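You operate a simulated robot arm through the tools that you are given. There is no shell and no other tool. Be economical: measure what you need, move in short steps, check, and stop when the job is done.

The job below is to be done with a simulated two-armed robot. You get a single attempt, and the scene is never put back.

TASK
On the top of the small table, fold the green scarf in half, so that its two long edges meet.

Only the result counts: the job must be done as asked and must still hold three seconds after the hand-in. Knocking over, shifting, dropping, spilling or breaking anything else fails it. Flat cloth is picked up by pressing the open fingertips on it (5 to 10 N) and closing them slowly along it; thin cloth reads only 2 to 8 mm in the jaws.

THE ROBOT
Two 7-joint arms with two-finger parallel grippers on one trunk, on a base that drives. Base frame: it is fixed to the floor where the robot stands at the start and does not move with it; the origin is under the middle of the robot, x ahead of it, y to its left, z up; the surface under the hand at the start is at about z = 700. Lengths are in mm, angles in rad, forces in N, time in s.
The left shoulder is at the start at [50, 168, 982], the right one opposite. With the tool pointing down near the work surface each hand reaches from about 220 to 660 mm from the robot's upright axis, wherever it stands, measured 20 degrees to its own side. Places, roughly: top of the small table [500, -100, 700]. Payload 1.57 kg a hand.
The tool frame of a hand sits at the grasp point between the pads (the TCP): z along the fingers, y along the line on which they close. The tips reach 30 mm beyond it. Largest opening 80 mm; finger width 17, thickness 12; the body of the gripper, 40 by 82 mm, starts 80 mm behind the TCP.
Orientation is told as [roll, pitch, yaw] about the base's x, y, z axes, in that order, counted from this pose: with the fingers straight down and closing along the base's y, the tool's x points along the base's -x, its y along +y and its z along -z.

THE INTERFACE
- The arms move only by the tool servo_tool. It takes "left_motion", "right_motion" or both (then of equal length, played together; a hand with none holds still); each is text: rows parted by semicolons, each of 7 numbers parted by spaces: the finger opening in mm, from 0 to 80, then the shift along the tool's x, y, z in mm, then the turn, a rotation vector about the tool's x, y, z in rad. In form: claw dx dy dz ax ay az; .... A call has 1 to 10 rows; each row shifts and turns the commanded pose from where the row before left it, along the tool's axes as they then stand. Rows are played at 5 a second. More than 50 mm and 0.15 rad between two rows, or a gripper value outside its range, and nothing of the call is played. A pose out of reach is approached as far as the arm can. The call stops where the force on the tool passes 40 N (or 10 N more than at its start, if that is more) or the arm is blocked; 0.2 s more then pass. The fingers move at their own pace (about 45 mm/s each) and stop on an object; they squeeze with about 23 N. The grip force told is the motor's: it shows also when the fingers shut on nothing. Time passes only in rows, and 0.2 s behind the last, so rows that do not move let the fingers close. The reply holds the time, the measured pose of the TCP, the force on the tool along the base axes, the opening and the grip force, in the units named above and with some noise, with the torque about the TCP (base axes, N m) and any sound that the robot's microphone picked up, and new pictures: "pictures" is both (left out), scene, wrist or none (wrist: the cameras of the hands that moved).
- Cameras (640 x 400 px; columns grow to the right, rows downward): "scene" is now at [110.6, -39.2, 1175]; the picture's right is [-0.47, -0.89, 0.00], its down [-0.64, 0.34, -0.69] and it looks along [0.61, -0.32, -0.73] (base axes); focal length 214 px, centre (320, 200). "left" rides on the left gripper at [72, 7, -122] in its tool frame; the picture's right is [-0.09, 1.00, 0.00], its down [-0.84, -0.08, -0.54] and it looks along [-0.54, -0.05, 0.84] (tool axes); focal length 238 px, centre (320, 200). "right" rides on the right gripper at [72, -7, -122] in its tool frame; the picture's right is [0.09, 1.00, 0.00], its down [-0.84, 0.08, -0.54] and it looks along [-0.54, 0.05, 0.84] (tool axes); focal length 238 px, centre (320, 200). There is no depth. A picture from a camera that has moved, and an enlarged one, comes with that camera's place and axes in the base frame and with its lens.
- move_column(by): slides the trunk up (or, below 0, down) by that many mm; the arms and the scene camera ride with it, the base frame stays. It gives what a move gives, with no picture.
- steer(legs): drives the robot by 1 to 6 legs, each [ahead, left, turn to the left] in mm, mm and rad, along the robot's own axes; the way and the turn of a leg run together, so that a leg with both is an arc; at most 1500 mm and 3.142 rad a leg. The arms and the cameras ride along, it lands a little off, and it stops where it bumps. It gives what a move gives, and a new picture of the scene camera.
- aim_head(pan, tilt): turns the head with the scene camera to pan (to the left, within 1.396 rad either way) and tilt (down, from -0.506 to 1.204), counted from straight ahead of the robot. It gives what a move gives, and a new picture of the scene camera.
- zoom(camera, box): a new picture of the part [left, top, right, bottom] of that camera's present view, enlarged. No time passes.
- job_done(): hands the job in; it is judged then, once.

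Go step by step. Nothing tells you exact positions but the pictures and the camera data: compare them with the known pose of the tool, close in by small moves and look again before you grip or let go. The budget is 120 turns and 260 pictures, counting those below and the enlarged ones. Unless the task says otherwise, let go and move clear before handing in.

The tools are called after "Call:" as a command line: name --argument value ..., lists and objects as JSON in quotes. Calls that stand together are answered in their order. servo_tool: Moves the arms, as the interface text tells. Its arguments: {"type":"object","properties":{"left_motion":{"type":"string"},"right_motion":{"type":"string"},"pictures":{"type":"string","enum":["both","scene","wrist","none"]}},"required":[]} The other tools are called the same way: move_column (by) slides the trunk up or down; steer (legs) drives the base; aim_head (pan, tilt) turns the head that bears the scene camera; zoom (camera, box) takes an enlarged picture of a part of a camera's view; job_done () hands the job in.

At the start:

```text
time: 0.0
left_position: [449.7, 99.2, 856.3]
left_tool_rot: [0.001, 0.0, 0.0]
left_ft_force: [-0.3, -1.1, -0.1]
left_ft_torque: [0.05, -0.02, -0.01]
left_width: 80.0
left_finger_force: 0.0
right_position: [411.1, -285.2, 938.3]
right_tool_rot: [-0.001, 0.0, 0.0]
right_ft_force: [-0.7, 0.6, 0.8]
right_ft_torque: [0.01, 0.0, -0.01]
right_width: 80.0
right_finger_force: 0.0
trunk travel left (down, up): [-150.0, 293.0]
robot x, y, heading: [-0.6, 0.4, 0.001]
head pan, tilt: [-0.483, 0.815]
```

scene: 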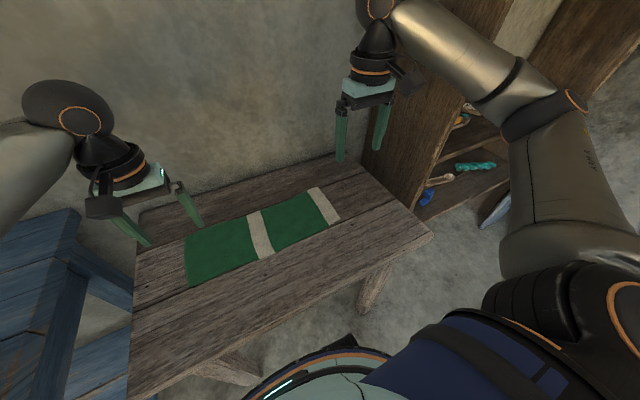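
right: 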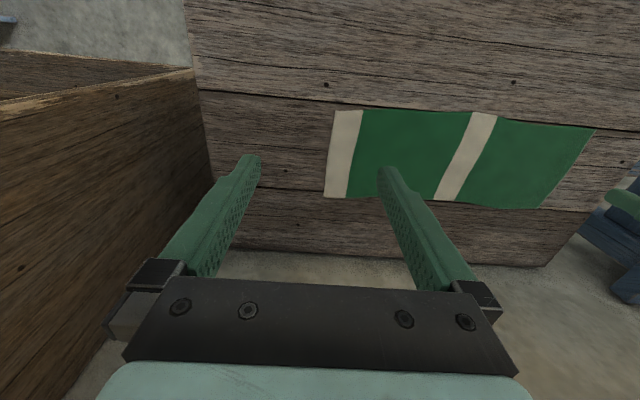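
left: 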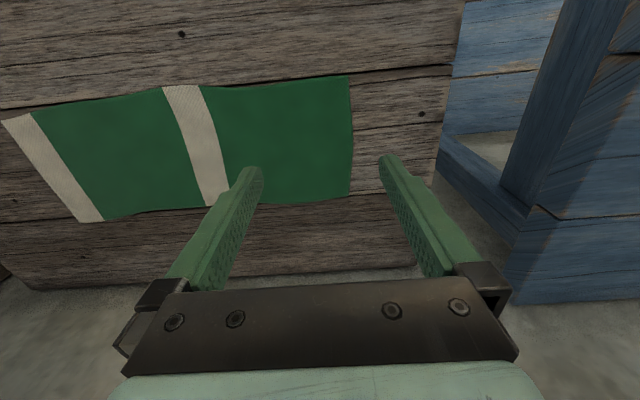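

The scarf's long edges run along y. I put its corners at about near-left (406,132), far-left (554,135), far-right (563,-265) and near-right (415,-264). I'll pick up the far edge with both hands and fold it towards the robot, so first both hands go above the far corners.

Call:
servo_tool --left_motion "30 -19 2.8 15.2 0 0 0;30 -19 2.8 15.2 0 0 0;30 -19 2.8 15.2 0 0 0;30 -19 2.8 15.2 0 0 0;30 -19 2.8 15.2 0 0 0;30 0 0 0 0 0 0" --right_motion "30 -28.4 8.4 31.6 0 0 0;30 -28.4 8.4 31.6 0 0 0;30 -28.4 8.4 31.6 0 0 0;30 -28.4 8.4 31.6 0 0 0;30 -28.4 8.4 31.6 0 0 0;30 0 0 0 0 0 0"

```text
time: 1.4
left_position: [544.1, 115.3, 780.4]
left_tool_rot: [-0.001, 0.001, 0.0]
left_ft_force: [0.4, -0.8, -0.7]
left_ft_torque: [0.01, 0.0, -0.02]
left_width: 30.2
left_finger_force: 0.0
right_position: [555.5, -244.4, 781.1]
right_tool_rot: [0.001, -0.002, -0.001]
right_ft_force: [-0.1, 1.1, -1.0]
right_ft_torque: [-0.02, -0.02, 0.03]
right_width: 29.9
right_finger_force: 0.1
trunk travel left (down, up): [-150.0, 293.0]
robot x, y, heading: [2.6, -0.3, -0.004]
head pan, tilt: [-0.483, 0.815]
camera scene: at [110.8, -39.2, 1175.0], right [-0.47, -0.89, 0.0], down [-0.64, 0.34, -0.69], along [0.61, -0.32, -0.73], focal length 214 px, centre (320, 200)
camera right: at [481.3, -249.6, 901.6], right [-0.09, 1.0, 0.0], down [0.84, 0.08, 0.54], along [0.54, 0.05, -0.84], focal length 238 px, centre (320, 200)
camera left: at [473.5, 121.0, 902.0], right [0.09, 1.0, 0.0], down [0.84, -0.08, 0.54], along [0.54, -0.05, -0.84], focal length 238 px, centre (320, 200)
```

scene: 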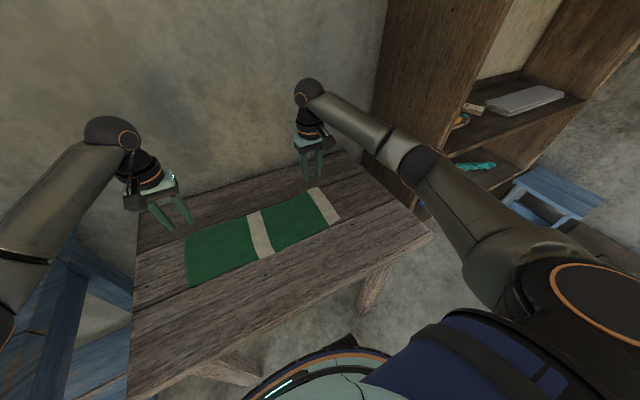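
right: 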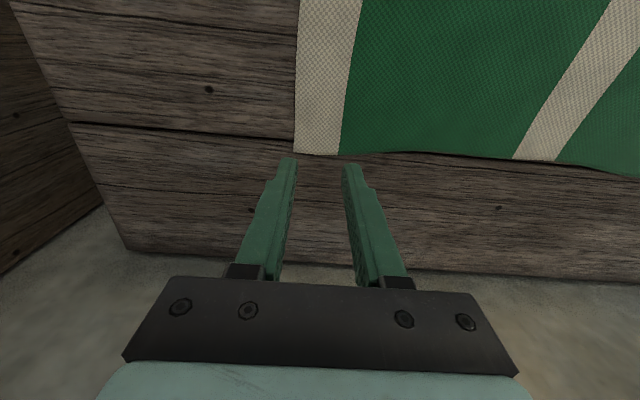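
left: 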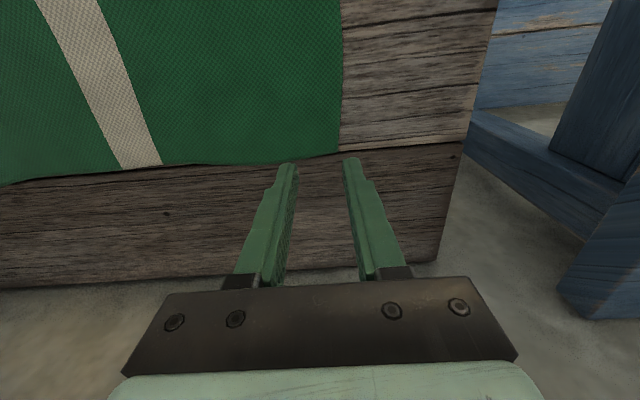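

Left corner measures about (553,132) and right corner about (563,-265), so each hand should shift slightly inward. I'll do that, then lower until just above the cloth.

Call:
servo_tool --left_motion "30 0 -6 10 0 0 0;30 0 -6 14 0 0 0;30 0 0 10 0 0 0;30 0 0 6 0 0 0;30 0 0 0 0 0 0" --right_motion "30 2 4 10 0 0 0;30 2 4 14 0 0 0;30 0 0 10 0 0 0;30 0 0 6 0 0 0;30 0 0 0 0 0 0" --pictures "wrist"

```text
time: 2.6
left_position: [544.3, 102.1, 739.7]
left_tool_rot: [-0.001, 0.0, -0.001]
left_ft_force: [-0.4, 0.7, 0.1]
left_ft_torque: [0.0, 0.04, 0.02]
left_width: 29.9
left_finger_force: 0.1
right_position: [550.3, -235.6, 741.6]
right_tool_rot: [-0.001, -0.001, 0.0]
right_ft_force: [0.0, -1.1, 0.6]
right_ft_torque: [0.03, 0.02, 0.0]
right_width: 29.9
right_finger_force: 0.0
trunk travel left (down, up): [-150.0, 293.0]
robot x, y, heading: [0.8, -1.2, 0.003]
head pan, tilt: [-0.483, 0.815]
camera right: at [476.6, -241.6, 862.3], right [-0.09, 1.0, 0.0], down [0.84, 0.08, 0.54], along [0.54, 0.05, -0.84], focal length 238 px, centre (320, 200)
camera left: at [473.6, 108.7, 861.4], right [0.09, 1.0, 0.0], down [0.84, -0.08, 0.54], along [0.54, -0.05, -0.84], focal length 238 px, centre (320, 200)
```

right: 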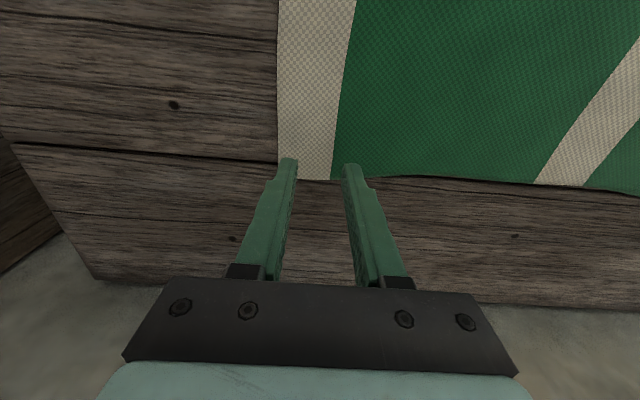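
left: 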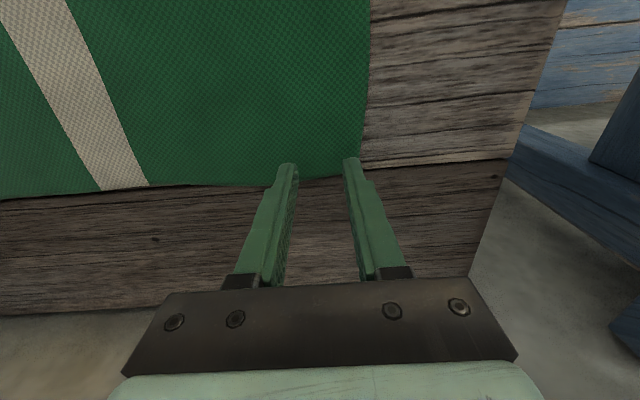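

Both fingertip pairs are over the far edge. I'll lower in small steps to find contact.

Call:
servo_tool --left_motion "30 0 0 3 0 0 0;30 0 0 2 0 0 0;30 0 0 2 0 0 0;30 0 0 0 0 0 0" --right_motion "30 0 0 3 0 0 0;30 0 0 2 0 0 0;30 0 0 2 0 0 0;30 0 0 0 0 0 0" --pictures "none"

```text
time: 3.6
left_position: [544.7, 100.1, 733.0]
left_tool_rot: [0.0, -0.002, -0.001]
left_ft_force: [0.0, 0.0, 0.9]
left_ft_torque: [0.03, -0.01, -0.01]
left_width: 30.0
left_finger_force: 0.0
right_position: [548.5, -236.4, 734.6]
right_tool_rot: [0.0, -0.001, 0.0]
right_ft_force: [0.2, 0.3, 0.9]
right_ft_torque: [0.03, -0.05, -0.01]
right_width: 29.9
right_finger_force: 0.1
trunk travel left (down, up): [-150.0, 293.0]
robot x, y, heading: [-3.8, 1.4, -0.0]
head pan, tilt: [-0.483, 0.815]
```

Call:
servo_tool --left_motion "30 0 0 1 0 0 0;30 0 0 1 0 0 0;30 0 0 0 0 0 0" --right_motion "30 0 0 1 0 0 0;30 0 0 1 0 0 0;30 0 0 0 0 0 0" --pictures "none"

```text
time: 4.4
left_position: [544.9, 101.8, 731.8]
left_tool_rot: [0.0, -0.003, 0.001]
left_ft_force: [-0.2, 0.2, 4.7]
left_ft_torque: [-0.01, 0.01, -0.01]
left_width: 29.8
left_finger_force: 0.1
right_position: [548.5, -236.3, 732.7]
right_tool_rot: [-0.001, -0.003, 0.0]
right_ft_force: [-0.2, -0.1, -0.1]
right_ft_torque: [-0.01, -0.01, -0.03]
right_width: 30.2
right_finger_force: 0.1
trunk travel left (down, up): [-150.0, 293.0]
robot x, y, heading: [1.3, 2.0, -0.004]
head pan, tilt: [-0.483, 0.815]
```

The left tips touch at 4.7 N, and the right ones are still about a millimetre or two short. I'll press a bit more.

Call:
servo_tool --left_motion "30 0 0 0.5 0 0 0;30 0 0 0 0 0 0;30 0 0 0 0 0 0" --right_motion "30 0 0 1 0 0 0;30 0 0 1 0 0 0;30 0 0 0 0 0 0" --pictures "none"

```text
time: 5.2
left_position: [545.1, 100.8, 732.2]
left_tool_rot: [0.0, -0.003, -0.001]
left_ft_force: [2.0, 1.1, 9.8]
left_ft_torque: [0.0, -0.01, 0.0]
left_width: 30.1
left_finger_force: 0.1
right_position: [547.8, -235.0, 732.1]
right_tool_rot: [0.0, -0.004, 0.0]
right_ft_force: [-0.1, 0.3, 6.6]
right_ft_torque: [0.02, 0.02, 0.02]
right_width: 29.9
right_finger_force: 0.2
trunk travel left (down, up): [-150.0, 293.0]
robot x, y, heading: [3.0, 3.0, -0.003]
head pan, tilt: [-0.483, 0.815]
```

Both tips press at 7–10 N. Now I close slowly.

Call:
servo_tool --left_motion "27 0 0 0 0 0 0;24 0 0 0 0 0 0;21 0 0 0 0 0 0;18 0 0 0 0 0 0;15 0 0 0 0 0 0;12 0 0 0 0 0 0;9 0 0 0 0 0 0;6 0 0 0 0 0 0;3 0 0 0 0 0 0;0 0 0 0 0 0 0" --right_motion "27 0 0 0 0 0 0;24 0 0 0 0 0 0;21 0 0 0 0 0 0;18 0 0 0 0 0 0;15 0 0 0 0 0 0;12 0 0 0 0 0 0;9 0 0 0 0 0 0;6 0 0 0 0 0 0;3 0 0 0 0 0 0;0 0 0 0 0 0 0" --pictures "wrist"

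```text
time: 7.4
left_position: [544.1, 100.8, 730.6]
left_tool_rot: [-0.001, -0.003, -0.001]
left_ft_force: [0.7, -1.5, 12.9]
left_ft_torque: [-0.06, 0.03, 0.05]
left_width: 0.2
left_finger_force: 17.3
right_position: [547.5, -236.6, 732.0]
right_tool_rot: [-0.001, -0.003, -0.001]
right_ft_force: [0.5, -1.1, 7.8]
right_ft_torque: [0.02, 0.02, -0.01]
right_width: 0.1
right_finger_force: 17.4
trunk travel left (down, up): [-150.0, 293.0]
robot x, y, heading: [-1.1, -1.6, 0.001]
head pan, tilt: [-0.483, 0.815]
camera right: at [474.9, -242.0, 852.4], right [-0.09, 1.0, 0.0], down [0.84, 0.08, 0.54], along [0.54, 0.05, -0.84], focal length 238 px, centre (320, 200)
camera left: at [472.9, 108.1, 852.9], right [0.09, 1.0, 0.0], down [0.84, -0.08, 0.54], along [0.54, -0.05, -0.84], focal length 238 px, centre (320, 200)
```

right: 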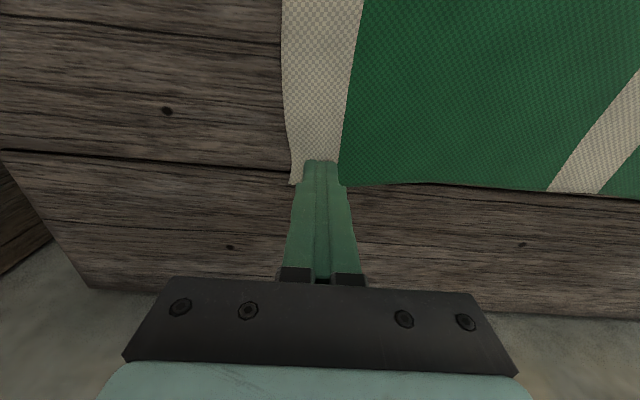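
left: 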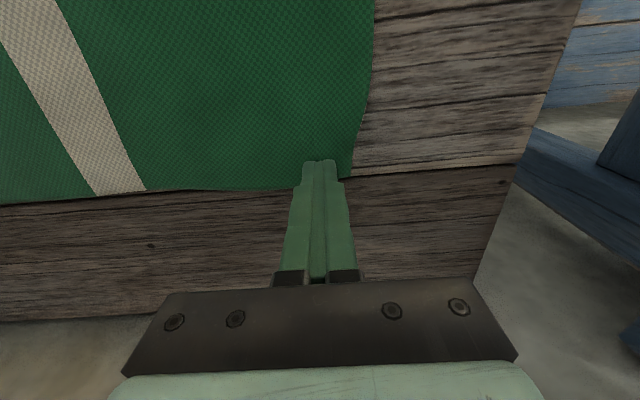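

The jaws read about 0 mm, so nothing was gripped. I'll open while still pressing, which also spreads the cloth back out, and look.

Call:
servo_tool --left_motion "10 0 0 0 0 0 0;20 0 0 0 0 0 0;36 0 0 0 0 0 0;36 0 0 0 0 0 0" --right_motion "10 0 0 0 0 0 0;20 0 0 0 0 0 0;36 0 0 0 0 0 0;36 0 0 0 0 0 0" --pictures "wrist"

```text
time: 8.4
left_position: [543.7, 101.4, 731.7]
left_tool_rot: [-0.001, -0.001, 0.002]
left_ft_force: [-0.1, 2.2, 12.6]
left_ft_torque: [-0.05, 0.01, -0.02]
left_width: 28.9
left_finger_force: 0.0
right_position: [547.8, -236.3, 732.3]
right_tool_rot: [0.001, 0.0, 0.001]
right_ft_force: [0.3, -1.9, 8.7]
right_ft_torque: [-0.07, 0.0, 0.02]
right_width: 30.3
right_finger_force: 0.1
trunk travel left (down, up): [-150.0, 293.0]
robot x, y, heading: [0.0, 1.0, -0.007]
head pan, tilt: [-0.483, 0.815]
camera right: at [474.8, -242.2, 852.4], right [-0.09, 1.0, 0.0], down [0.84, 0.08, 0.54], along [0.54, 0.05, -0.84], focal length 238 px, centre (320, 200)
camera left: at [472.9, 108.6, 852.9], right [0.09, 1.0, 0.0], down [0.84, -0.08, 0.54], along [0.54, -0.05, -0.84], focal length 238 px, centre (320, 200)
```

right: 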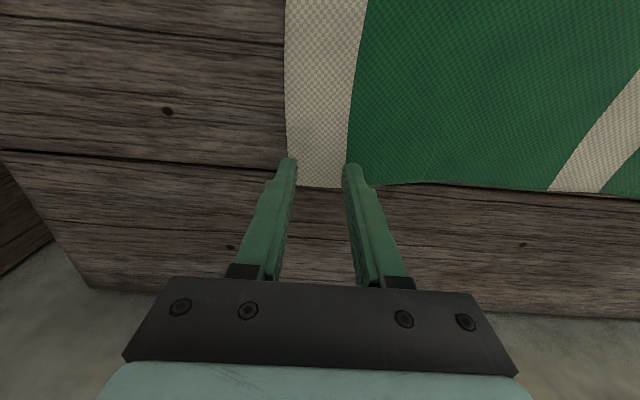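
left: 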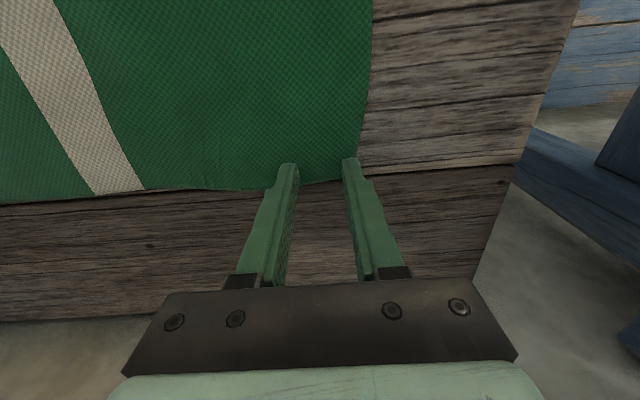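

The outer fingers were barely on the cloth. I'll lift slightly, shift both hands about 11 mm inward and press again.

Call:
servo_tool --left_motion "36 0 0 -6 0 0 0;36 1 -11 0 0 0 0;36 0 0 4 0 0 0;36 0 0 1.5 0 0 0;36 0 0 0 0 0 0" --right_motion "36 0 0 -6 0 0 0;36 0 11 0 0 0 0;36 0 0 4 0 0 0;36 0 0 2 0 0 0;36 0 0 0 0 0 0" --pictures "wrist"

```text
time: 9.6
left_position: [543.5, 88.6, 731.4]
left_tool_rot: [0.001, -0.002, -0.001]
left_ft_force: [0.1, -0.3, 5.7]
left_ft_torque: [0.05, 0.05, -0.01]
left_width: 35.9
left_finger_force: 0.1
right_position: [549.6, -224.9, 732.4]
right_tool_rot: [-0.002, -0.005, 0.002]
right_ft_force: [0.2, -0.5, 5.0]
right_ft_torque: [0.0, 0.03, -0.02]
right_width: 35.9
right_finger_force: 0.0
trunk travel left (down, up): [-150.0, 293.0]
robot x, y, heading: [0.3, -0.6, 0.001]
head pan, tilt: [-0.483, 0.815]
camera right: at [475.4, -230.5, 852.4], right [-0.09, 1.0, 0.0], down [0.84, 0.08, 0.54], along [0.54, 0.05, -0.84], focal length 238 px, centre (320, 200)
camera left: at [472.2, 97.0, 853.2], right [0.09, 1.0, 0.0], down [0.84, -0.08, 0.54], along [0.54, -0.05, -0.84], focal length 238 px, centre (320, 200)
```

right: 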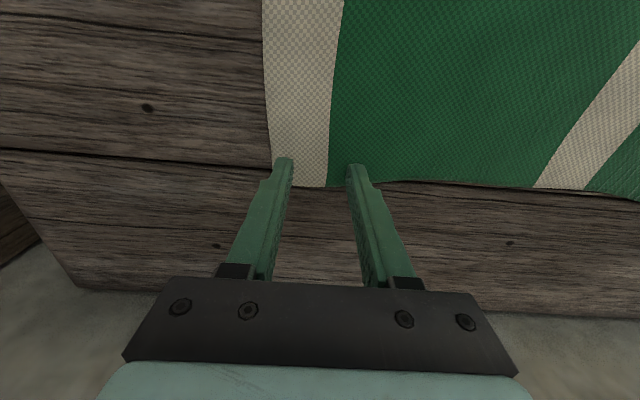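
left: 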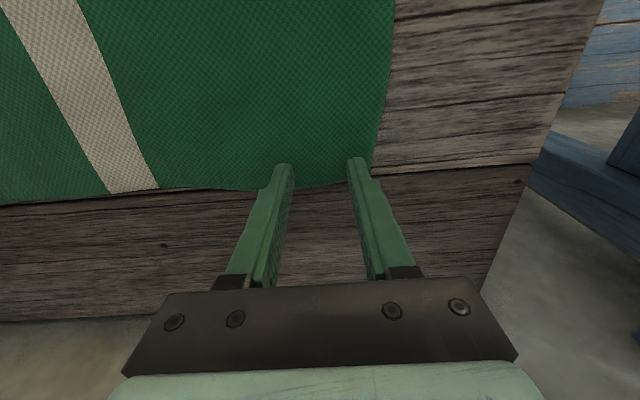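

Both fingertips are on the cloth now. I'll press a little harder and close.

Call:
servo_tool --left_motion "36 0 0 0.5 0 0 0;33 0 0 0 0 0 0;30 0 0 0 0 0 0;27 0 0 0 0 0 0;24 0 0 0 0 0 0;21 0 0 0 0 0 0;18 0 0 0 0 0 0;15 0 0 0 0 0 0;12 0 0 0 0 0 0;10 0 0 0 0 0 0" --right_motion "36 0 0 0.5 0 0 0;33 0 0 0 0 0 0;30 0 0 0 0 0 0;27 0 0 0 0 0 0;24 0 0 0 0 0 0;21 0 0 0 0 0 0;18 0 0 0 0 0 0;15 0 0 0 0 0 0;12 0 0 0 0 0 0;10 0 0 0 0 0 0" --pictures "wrist"

Call:
servo_tool --left_motion "8 0 0 0 0 0 0;6 0 0 0 0 0 0;4 0 0 0 0 0 0;2 0 0 0 0 0 0;0 0 0 0 0 0 0;0 0 0 0 0 0 0" --right_motion "8 0 0 0 0 0 0;6 0 0 0 0 0 0;4 0 0 0 0 0 0;2 0 0 0 0 0 0;0 0 0 0 0 0 0;0 0 0 0 0 0 0" --pictures "wrist"

```text
time: 11.8
left_position: [542.0, 90.0, 731.2]
left_tool_rot: [-0.002, -0.002, -0.001]
left_ft_force: [1.3, -1.2, 7.7]
left_ft_torque: [0.01, 0.03, 0.0]
left_width: 10.7
left_finger_force: 0.8
right_position: [548.1, -224.5, 730.7]
right_tool_rot: [0.0, -0.004, 0.0]
right_ft_force: [0.4, 1.8, 16.4]
right_ft_torque: [0.06, 0.08, -0.02]
right_width: 10.9
right_finger_force: 0.4
trunk travel left (down, up): [-150.0, 293.0]
robot x, y, heading: [1.2, 1.4, -0.001]
head pan, tilt: [-0.483, 0.815]
camera right: at [474.8, -230.2, 852.2], right [-0.09, 1.0, 0.0], down [0.83, 0.08, 0.55], along [0.54, 0.05, -0.84], focal length 238 px, centre (320, 200)
camera left: at [471.6, 97.5, 853.0], right [0.09, 1.0, 0.0], down [0.84, -0.08, 0.54], along [0.54, -0.05, -0.84], focal length 238 px, centre (320, 200)
```

right: 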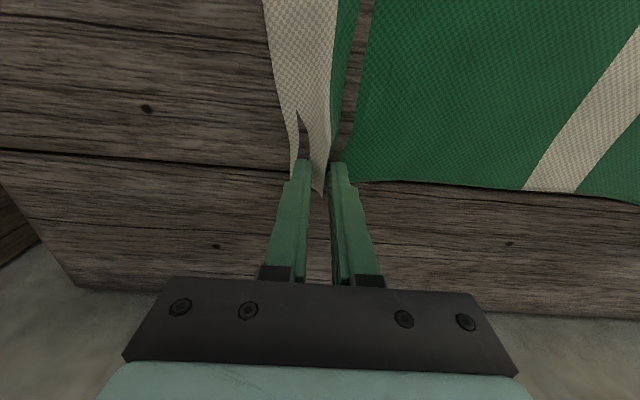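
left: 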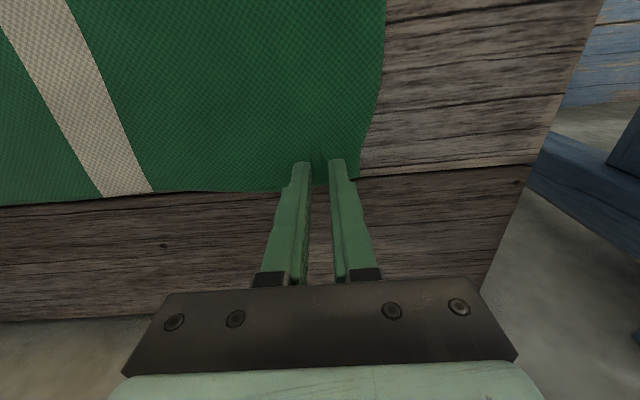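

```text
time: 13.2
left_position: [543.4, 90.1, 731.7]
left_tool_rot: [0.0, -0.001, 0.0]
left_ft_force: [0.3, 1.5, 7.2]
left_ft_torque: [0.06, 0.02, 0.04]
left_width: 0.0
left_finger_force: 21.4
right_position: [547.8, -225.2, 732.1]
right_tool_rot: [-0.001, -0.004, 0.001]
right_ft_force: [0.2, -2.3, 18.2]
right_ft_torque: [-0.06, 0.09, 0.0]
right_width: 2.4
right_finger_force: 22.9
trunk travel left (down, up): [-150.0, 293.0]
robot x, y, heading: [-0.6, -1.5, 0.002]
head pan, tilt: [-0.483, 0.815]
camera right: at [474.8, -230.6, 852.2], right [-0.09, 1.0, 0.0], down [0.83, 0.08, 0.55], along [0.54, 0.05, -0.84], focal length 238 px, centre (320, 200)
camera left: at [471.5, 97.6, 853.0], right [0.09, 1.0, 0.0], down [0.84, -0.08, 0.54], along [0.54, -0.05, -0.84], focal length 238 px, centre (320, 200)
```

right: 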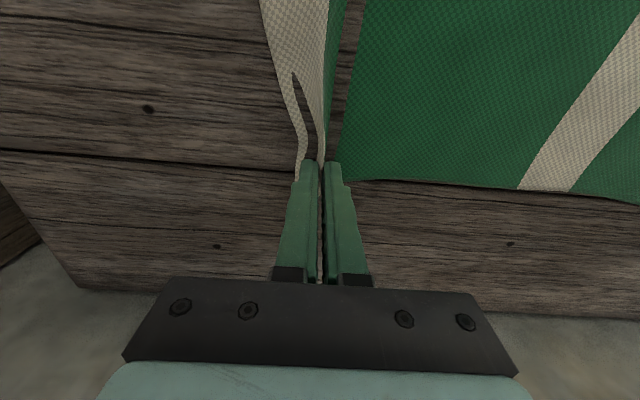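
left: 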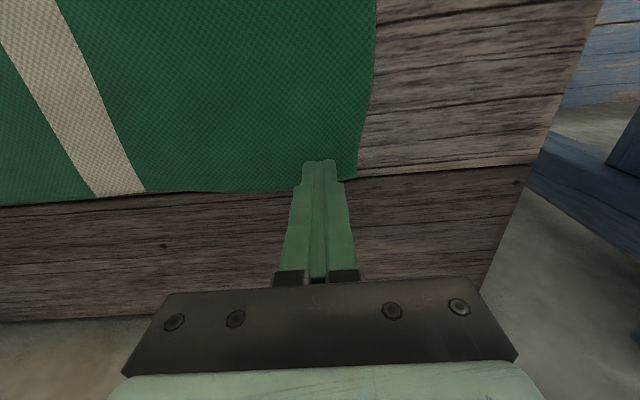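

The right hand holds a fold at 2.4 mm, with higher pressing force than the left, which slid. I'll redo the left one with firmer pressure.

Call:
servo_tool --left_motion "12 0 0 0 0 0 0;24 0 0 0 0 0 0;40 0 0 0 0 0 0;40 0 0 -5 0 0 0;40 0 -1 0 0 0 0;40 0 0 4.5 0 0 0;40 0 0 1.5 0 0 0;40 0 0 0.6 0 0 0;40 0 0 0 0 0 0" --pictures "wrist"

```text
time: 15.2
left_position: [542.8, 89.3, 731.7]
left_tool_rot: [-0.002, -0.004, 0.001]
left_ft_force: [-2.2, 0.6, 10.1]
left_ft_torque: [-0.06, 0.11, -0.02]
left_width: 40.3
left_finger_force: 0.0
right_position: [548.2, -224.4, 730.5]
right_tool_rot: [0.0, -0.005, -0.001]
right_ft_force: [1.2, -3.6, 16.6]
right_ft_torque: [-0.12, 0.04, 0.03]
right_width: 2.6
right_finger_force: 22.7
trunk travel left (down, up): [-150.0, 293.0]
robot x, y, heading: [-4.0, 1.5, -0.002]
head pan, tilt: [-0.483, 0.815]
camera left: at [471.3, 96.2, 852.8], right [0.09, 1.0, 0.0], down [0.83, -0.08, 0.55], along [0.54, -0.05, -0.84], focal length 238 px, centre (320, 200)
```

left: 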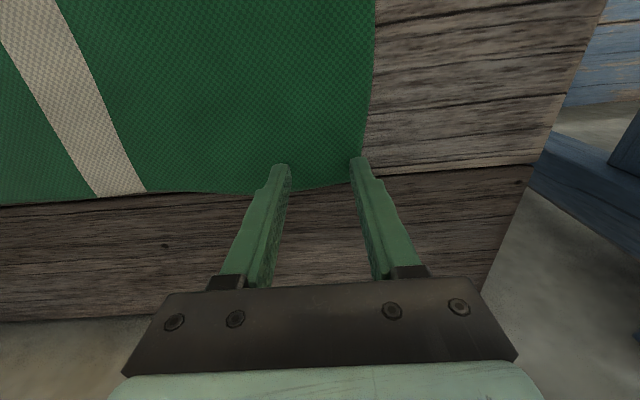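

The cloth's corner has shifted inward a bit, so I'll move 8 mm further in, press to about 13 N and close.

Call:
servo_tool --left_motion "38 0 0 -5 0 0 0;38 2 -8 0 0 0 0;38 0 0 4.5 0 0 0;38 0 0 1.2 0 0 0;38 0 0 0 0 0 0" --pictures "wrist"

```text
time: 16.4
left_position: [541.9, 81.6, 731.2]
left_tool_rot: [-0.002, -0.005, 0.001]
left_ft_force: [-3.5, 0.4, 17.7]
left_ft_torque: [0.13, 0.15, 0.05]
left_width: 37.8
left_finger_force: 0.2
right_position: [548.6, -225.0, 731.8]
right_tool_rot: [0.001, -0.007, 0.0]
right_ft_force: [2.6, -2.4, 15.1]
right_ft_torque: [-0.11, 0.02, 0.06]
right_width: 2.6
right_finger_force: 22.6
trunk travel left (down, up): [-150.0, 293.0]
robot x, y, heading: [-2.3, 2.2, 0.004]
head pan, tilt: [-0.483, 0.815]
camera left: at [469.3, 88.4, 852.7], right [0.09, 1.0, 0.0], down [0.83, -0.08, 0.55], along [0.54, -0.05, -0.84], focal length 238 px, centre (320, 200)
```

left: 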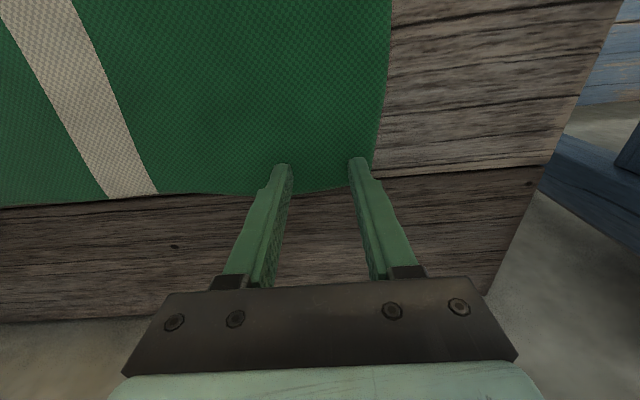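

Call:
servo_tool --left_motion "36 0 0 -0.3 0 0 0;33 0 0 0 0 0 0;30 0 0 0 0 0 0;27 0 0 0 0 0 0;24 0 0 0 0 0 0;21 0 0 0 0 0 0;18 0 0 0 0 0 0;15 0 0 0 0 0 0;12 0 0 0 0 0 0;10 0 0 0 0 0 0" --pictures "none"

Call:
servo_tool --left_motion "8 0 0 0 0 0 0;6 0 0 0 0 0 0;4 0 0 0 0 0 0;2 0 0 0 0 0 0;0 0 0 0 0 0 0;0 0 0 0 0 0 0" --pictures "wrist"

```text
time: 18.6
left_position: [541.1, 81.1, 732.5]
left_tool_rot: [-0.002, -0.004, -0.001]
left_ft_force: [0.0, -4.3, 21.6]
left_ft_torque: [-0.05, 0.07, -0.04]
left_width: 9.8
left_finger_force: 0.2
right_position: [549.0, -224.8, 730.2]
right_tool_rot: [0.001, -0.003, 0.001]
right_ft_force: [2.7, 1.3, 12.1]
right_ft_torque: [0.07, 0.0, -0.01]
right_width: 2.5
right_finger_force: 22.9
trunk travel left (down, up): [-150.0, 293.0]
robot x, y, heading: [0.5, 1.2, -0.001]
head pan, tilt: [-0.483, 0.815]
```

```text
time: 20.0
left_position: [541.1, 81.5, 731.1]
left_tool_rot: [-0.002, -0.007, 0.001]
left_ft_force: [1.2, -5.4, 22.6]
left_ft_torque: [-0.12, -0.02, -0.04]
left_width: 2.0
left_finger_force: 23.0
right_position: [548.2, -223.6, 731.0]
right_tool_rot: [0.002, -0.003, 0.0]
right_ft_force: [0.9, 4.8, 11.8]
right_ft_torque: [0.18, 0.02, -0.06]
right_width: 2.9
right_finger_force: 22.9
trunk travel left (down, up): [-150.0, 293.0]
robot x, y, heading: [-2.0, 2.8, -0.004]
head pan, tilt: [-0.483, 0.815]
camera left: at [469.6, 88.3, 852.7], right [0.09, 1.0, 0.0], down [0.83, -0.08, 0.55], along [0.54, -0.05, -0.84], focal length 238 px, centre (320, 200)
```

left: 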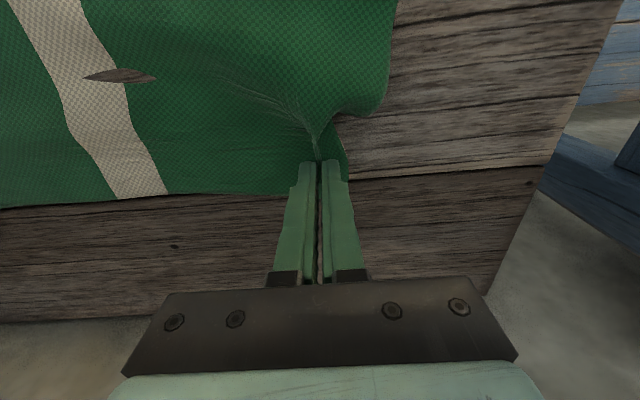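

Both hands hold the cloth (2.0 and 2.9 mm). I'll lift gently and look.

Call:
servo_tool --left_motion "0 1 0 -8 0 0 0;0 2 0 -10 0 0 0;0 4 0 -10 0 0 0;0 6 0 -10 0 0 0;0 0 0 0 0 0 0" --right_motion "0 1 0 -8 0 0 0;0 2 0 -10 0 0 0;0 4 0 -10 0 0 0;0 6 0 -10 0 0 0;0 0 0 0 0 0 0"

```text
time: 21.2
left_position: [528.6, 81.0, 768.1]
left_tool_rot: [-0.001, 0.0, 0.001]
left_ft_force: [-0.2, -6.6, -0.1]
left_ft_torque: [-0.24, -0.02, 0.03]
left_width: 2.2
left_finger_force: 23.1
right_position: [534.5, -224.8, 767.1]
right_tool_rot: [-0.001, -0.002, -0.001]
right_ft_force: [0.2, 8.1, -0.5]
right_ft_torque: [0.23, -0.02, -0.06]
right_width: 2.7
right_finger_force: 23.0
trunk travel left (down, up): [-150.0, 293.0]
robot x, y, heading: [-3.9, 1.2, -0.002]
head pan, tilt: [-0.483, 0.815]
camera scene: at [110.6, -39.2, 1175.0], right [-0.47, -0.89, 0.0], down [-0.64, 0.34, -0.69], along [0.61, -0.32, -0.73], focal length 214 px, centre (320, 200)
camera right: at [462.4, -230.7, 888.4], right [-0.09, 1.0, 0.0], down [0.84, 0.08, 0.54], along [0.54, 0.05, -0.84], focal length 238 px, centre (320, 200)
camera left: at [457.5, 88.1, 888.2], right [0.09, 1.0, 0.0], down [0.84, -0.08, 0.54], along [0.54, -0.05, -0.84], focal length 238 px, centre (320, 200)
```

scene: 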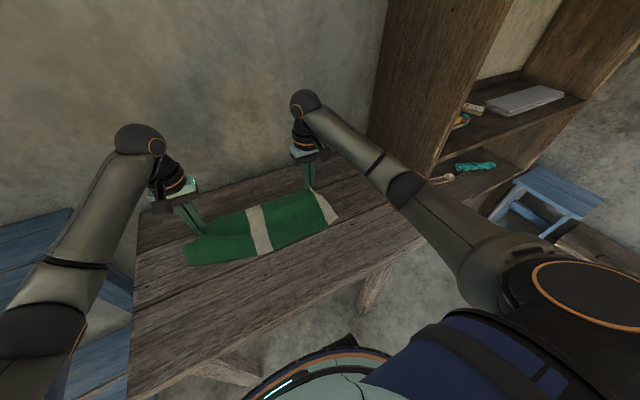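
right: 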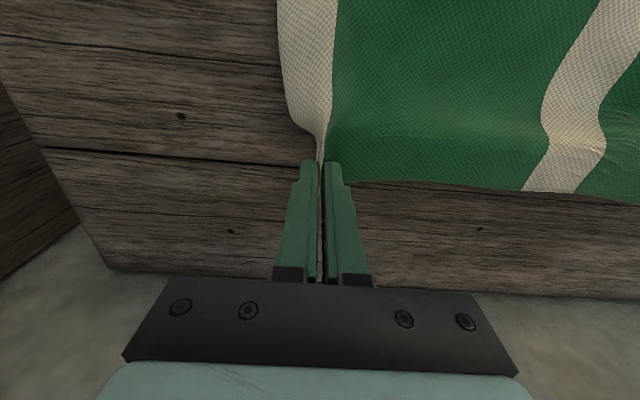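
left: 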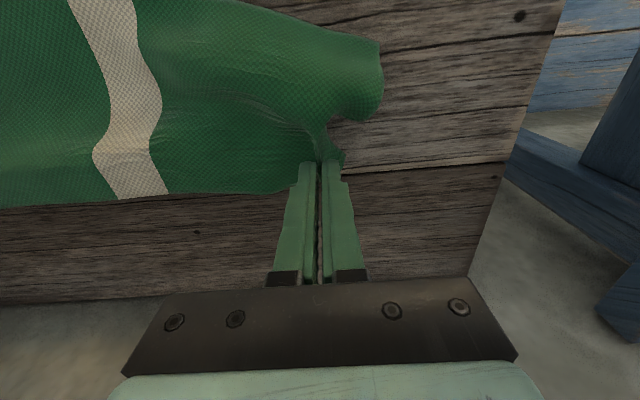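

Both held, but the cloth's left end looks curled or bunched. Zooming in to see it.

Call:
zoom --camera "scene" --box '[160, 170, 360, 290]'

Call:
zoom --camera "left" --box '[160, 0, 480, 200]'

```text
3.20 times, centred on (260, 230) of scene
camera zoom: at [110.6, -39.2, 1175.0], right [-0.47, -0.89, 0.0], down [-0.64, 0.34, -0.69], along [0.61, -0.32, -0.73], focal length 686 px, centre (512, 104)
```

zoom: 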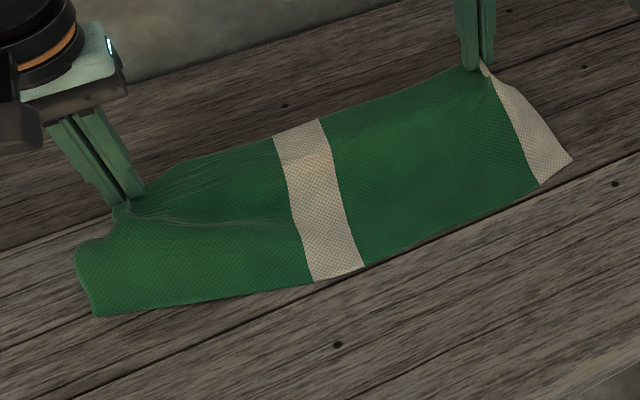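

```text
2.00 times, centred on (320, 100) of left
camera zoom: at [457.5, 88.1, 888.2], right [0.09, 1.0, 0.0], down [0.84, -0.08, 0.54], along [0.54, -0.05, -0.84], focal length 477 px, centre (320, 400)
```

zoom: 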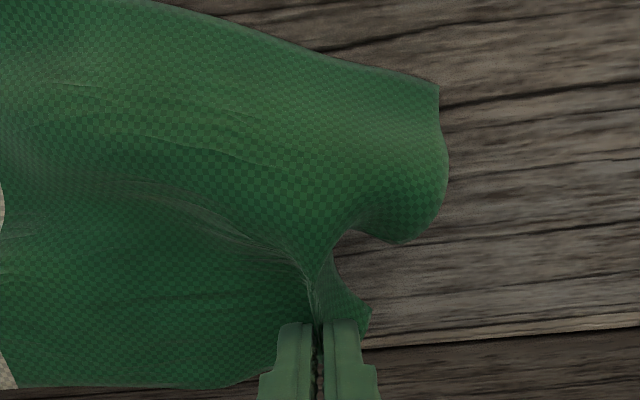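

The left grip gathered the end crookedly and dragged its near corner inward. I'll set both hands back down, open while pressing to spread the cloth, and look again.

Call:
servo_tool --left_motion "0 -6 0 10 0 0 0;0 -4 0 10 0 0 0;0 -2 0 10 0 0 0;0 -1 0 6 0 0 0;10 0 0 0 0 0 0;20 0 0 0 0 0 0;30 0 0 0 0 0 0;40 0 0 0 0 0 0;40 0 0 -10 0 0 0;40 0 0 -30 0 0 0" --right_motion "0 -6 0 10 0 0 0;0 -4 0 10 0 0 0;0 -2 0 10 0 0 0;0 -1 0 6 0 0 0;0 0 0 0 0 0 0;0 0 0 0 0 0 0;0 0 0 0 0 0 0;0 0 0 0 0 0 0;0 0 0 0 0 0 0;0 0 0 0 0 0 0"

```text
time: 23.4
left_position: [541.7, 80.6, 769.7]
left_tool_rot: [0.0, 0.0, 0.001]
left_ft_force: [1.1, -0.1, -0.1]
left_ft_torque: [-0.01, 0.0, -0.01]
left_width: 40.1
left_finger_force: 0.1
right_position: [548.7, -224.5, 731.0]
right_tool_rot: [-0.001, -0.002, -0.001]
right_ft_force: [0.3, -0.5, 5.8]
right_ft_torque: [-0.07, 0.07, 0.03]
right_width: 2.6
right_finger_force: 22.9
trunk travel left (down, up): [-150.0, 293.0]
robot x, y, heading: [3.5, 1.4, 0.001]
head pan, tilt: [-0.483, 0.815]
camera scene: at [110.2, -39.1, 1175.0], right [-0.47, -0.89, 0.0], down [-0.64, 0.34, -0.69], along [0.61, -0.32, -0.73], focal length 214 px, centre (320, 200)
camera right: at [476.1, -230.6, 852.5], right [-0.09, 1.0, 0.0], down [0.84, 0.08, 0.54], along [0.54, 0.05, -0.84], focal length 238 px, centre (320, 200)
camera left: at [470.2, 87.8, 892.1], right [0.09, 1.0, 0.0], down [0.84, -0.08, 0.54], along [0.54, -0.05, -0.84], focal length 238 px, centre (320, 200)
```

scene: 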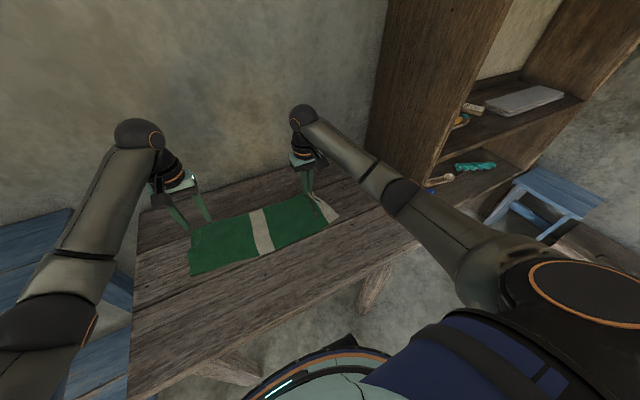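
right: 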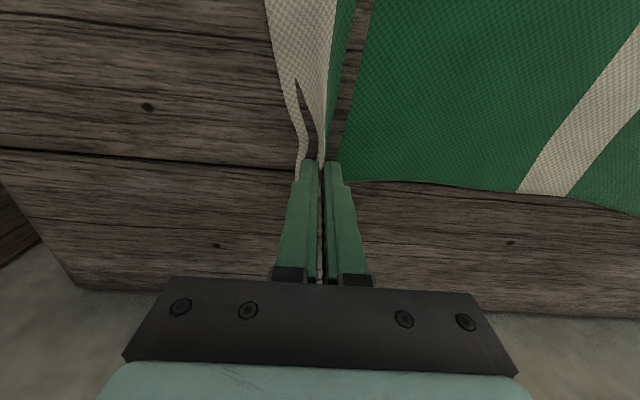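
left: 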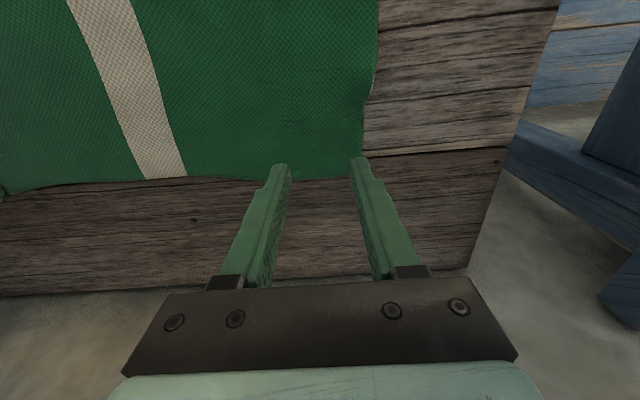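

The cloth relaxed well. I'll release the right one the same way and regrip both with a smaller gather and firmer press; first a clean look.

Call:
servo_tool --left_motion "22 0 0 -10 0 0 0;22 0 0 0 0 0 0;22 0 0 0 0 0 0;22 0 0 0 0 0 0;22 0 0 0 0 0 0;22 0 0 0 0 0 0;22 0 0 0 0 0 0" --right_motion "10 0 0 0 0 0 0;20 0 0 0 0 0 0;30 0 0 0 0 0 0;38 0 0 0 0 0 0;38 0 0 -10 0 0 0;22 0 0 -30 0 0 0;22 0 0 0 0 0 0"

Call:
zoom --camera "scene" --box '[160, 170, 360, 290]'

```text
time: 25.0
left_position: [541.5, 81.1, 779.8]
left_tool_rot: [-0.001, 0.0, -0.001]
left_ft_force: [-0.1, -0.6, -0.3]
left_ft_torque: [-0.01, -0.01, 0.01]
left_width: 21.8
left_finger_force: 0.1
right_position: [549.6, -225.2, 771.0]
right_tool_rot: [-0.001, 0.0, 0.0]
right_ft_force: [-0.4, -0.6, 0.0]
right_ft_torque: [0.01, 0.0, 0.0]
right_width: 22.2
right_finger_force: 0.0
trunk travel left (down, up): [-150.0, 293.0]
robot x, y, heading: [2.4, 3.0, -0.002]
head pan, tilt: [-0.483, 0.815]
camera scene: at [110.6, -39.2, 1175.0], right [-0.47, -0.89, 0.0], down [-0.64, 0.34, -0.69], along [0.61, -0.32, -0.73], focal length 214 px, centre (320, 200)
camera right: at [476.1, -231.6, 892.6], right [-0.09, 1.0, 0.0], down [0.84, 0.08, 0.54], along [0.54, 0.05, -0.84], focal length 238 px, centre (320, 200)
camera left: at [470.9, 88.0, 902.0], right [0.09, 1.0, 0.0], down [0.84, -0.08, 0.54], along [0.54, -0.05, -0.84], focal length 238 px, centre (320, 200)
```

scene: 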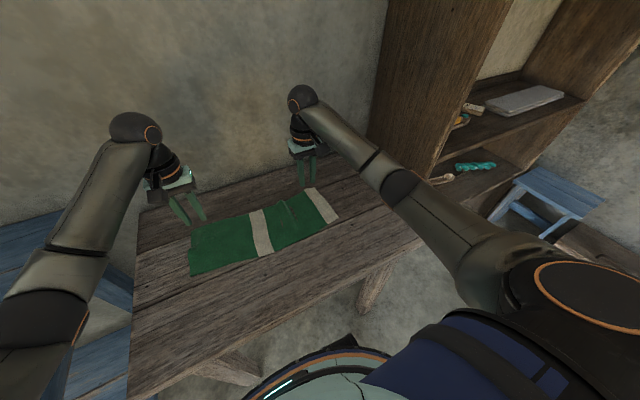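
right: 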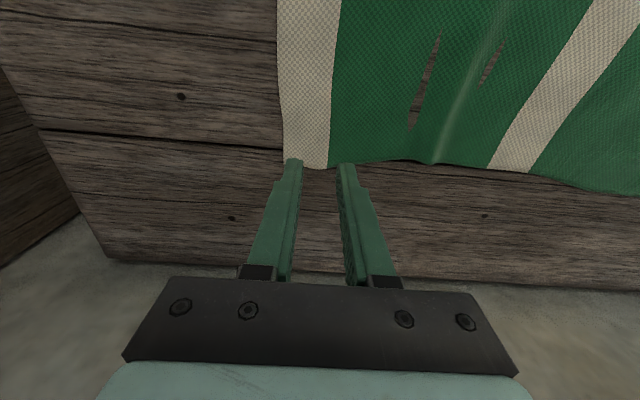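
left: 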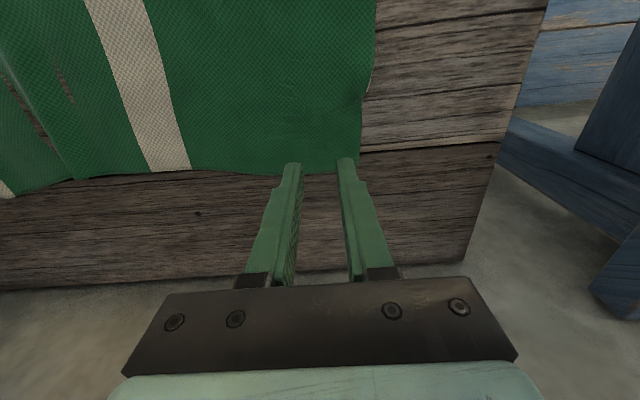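

```text
3.20 times, centred on (260, 230) of scene
camera zoom: at [110.6, -39.2, 1175.0], right [-0.47, -0.89, 0.0], down [-0.64, 0.34, -0.69], along [0.61, -0.32, -0.73], focal length 686 px, centre (512, 104)
```

zoom: 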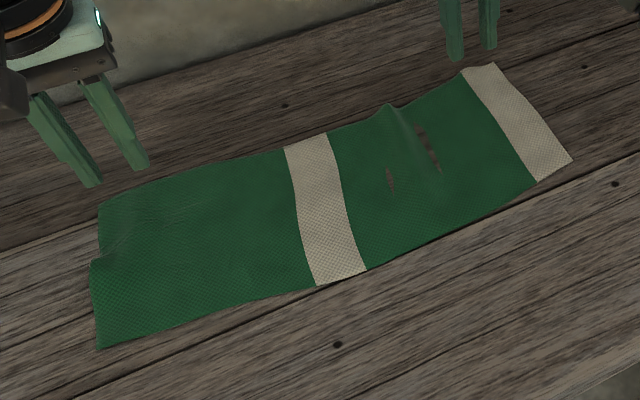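

The cloth lies mostly flat; the near-left corner is about 25 mm short of the near-edge line and there's a ripple near the right. I'll press and drag: left hand pulls the near-left corner towards the robot, right hand pulls the right end outward.

Call:
servo_tool --left_motion "22 30 9 5 0 0 0;22 30 8 5 0 0 0;22 29 8 10 0 0 0;22 0 0 22 0 0 0;22 0 0 5 0 0 0;22 0 0 1.5 0 0 0;22 0 0 0 0 0 0" --right_motion "22 0 -6 5 0 0 0;22 0 -5 10 0 0 0;22 0 0 10 0 0 0;22 0 0 10 0 0 0;22 0 0 3 0 0 0;22 0 0 2 0 0 0;22 0 0 0 0 0 0" --pictures "wrist"

```text
time: 26.6
left_position: [453.2, 106.5, 731.3]
left_tool_rot: [0.001, 0.0, 0.001]
left_ft_force: [0.9, -0.8, -0.2]
left_ft_torque: [0.02, 0.0, 0.02]
left_width: 21.9
left_finger_force: 0.0
right_position: [548.3, -236.4, 731.9]
right_tool_rot: [0.001, -0.002, 0.002]
right_ft_force: [-1.1, 0.3, 2.3]
right_ft_torque: [0.0, -0.01, -0.02]
right_width: 21.7
right_finger_force: 0.1
trunk travel left (down, up): [-150.0, 293.0]
robot x, y, heading: [-2.3, 1.4, -0.004]
head pan, tilt: [-0.483, 0.815]
camera right: at [475.7, -242.1, 852.7], right [-0.09, 1.0, 0.0], down [0.84, 0.08, 0.54], along [0.54, 0.05, -0.84], focal length 238 px, centre (320, 200)
camera left: at [382.1, 113.6, 853.8], right [0.09, 1.0, 0.0], down [0.84, -0.08, 0.54], along [0.54, -0.05, -0.84], focal length 238 px, centre (320, 200)
```

right: 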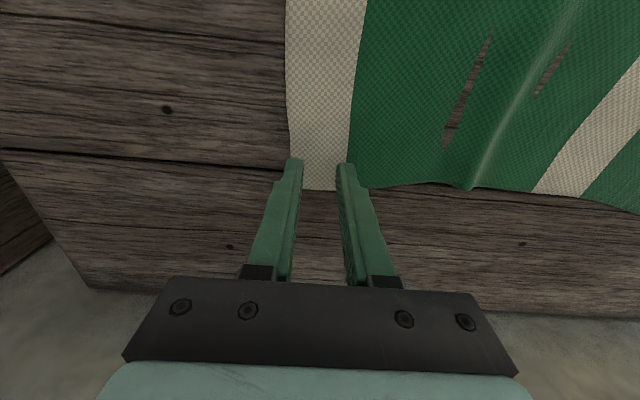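
left: 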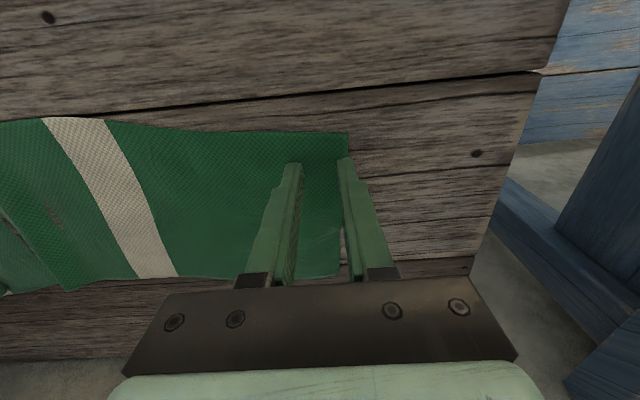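

Call:
servo_tool --left_motion "22 0 -9 -2 0 0 0;22 0 0 3 0 0 0;22 0 0 1 0 0 0;22 5 0 0 0 0 0;22 5 1 0 0 0 0;22 5 1 0 0 0 0;22 5 1 0 0 0 0;22 4 1 0 0 0 0;22 0 0 -15 0 0 0" --right_motion "22 0 0 0 0 0 0;22 0 0 0.7 0 0 0;22 0 0 0.5 0 0 0;22 0 -3 0 0 0 0;22 0 -3 0 0 0 0;22 0 -3 0 0 0 0;22 0 -3 0 0 0 0;22 0 -3 0 0 0 0;22 0 0 -15 0 0 0"

Call:
zoom --camera "scene" --box '[160, 170, 360, 290]'

```text
time: 28.6
left_position: [427.4, 101.2, 743.5]
left_tool_rot: [0.002, 0.001, 0.0]
left_ft_force: [0.4, 0.2, -0.3]
left_ft_torque: [0.01, -0.01, 0.02]
left_width: 21.8
left_finger_force: 0.0
right_position: [549.0, -251.0, 744.9]
right_tool_rot: [0.0, 0.001, 0.001]
right_ft_force: [0.0, -0.1, -0.4]
right_ft_torque: [0.05, 0.01, 0.02]
right_width: 22.1
right_finger_force: 0.1
trunk travel left (down, up): [-150.0, 293.0]
robot x, y, heading: [-0.5, 6.6, 0.002]
head pan, tilt: [-0.483, 0.815]
camera scene: at [110.5, -39.2, 1174.7], right [-0.47, -0.89, 0.0], down [-0.64, 0.34, -0.69], along [0.61, -0.32, -0.73], focal length 214 px, centre (320, 200)
camera right: at [476.3, -257.1, 865.8], right [-0.09, 1.0, 0.0], down [0.84, 0.08, 0.54], along [0.54, 0.05, -0.84], focal length 238 px, centre (320, 200)
camera left: at [357.1, 108.8, 866.4], right [0.09, 1.0, 0.0], down [0.84, -0.08, 0.54], along [0.54, -0.05, -0.84], focal length 238 px, centre (320, 200)
```

scene: 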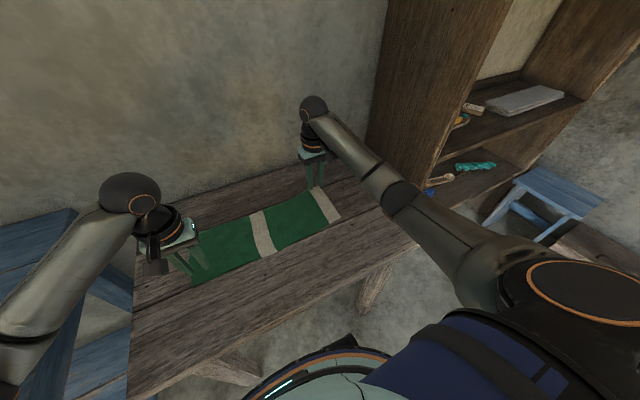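
right: 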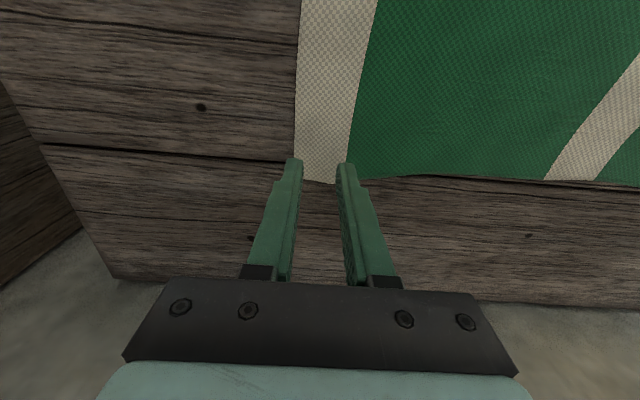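
left: 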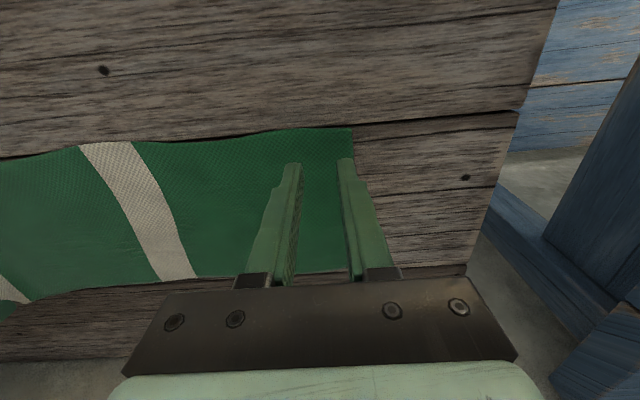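

```text
3.20 times, centred on (260, 230) of scene
camera zoom: at [110.5, -39.2, 1174.7], right [-0.47, -0.89, 0.0], down [-0.64, 0.34, -0.69], along [0.61, -0.32, -0.73], focal length 686 px, centre (512, 104)
```

zoom: 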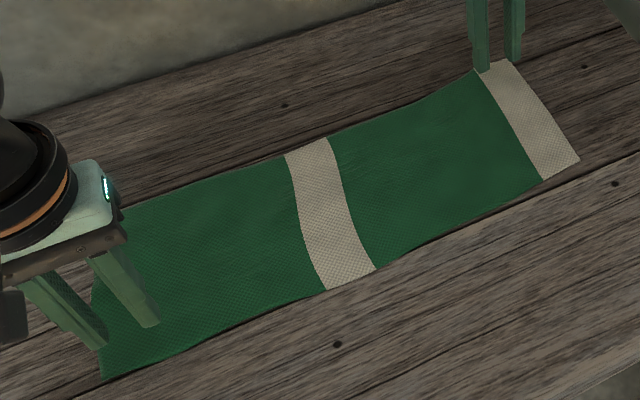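

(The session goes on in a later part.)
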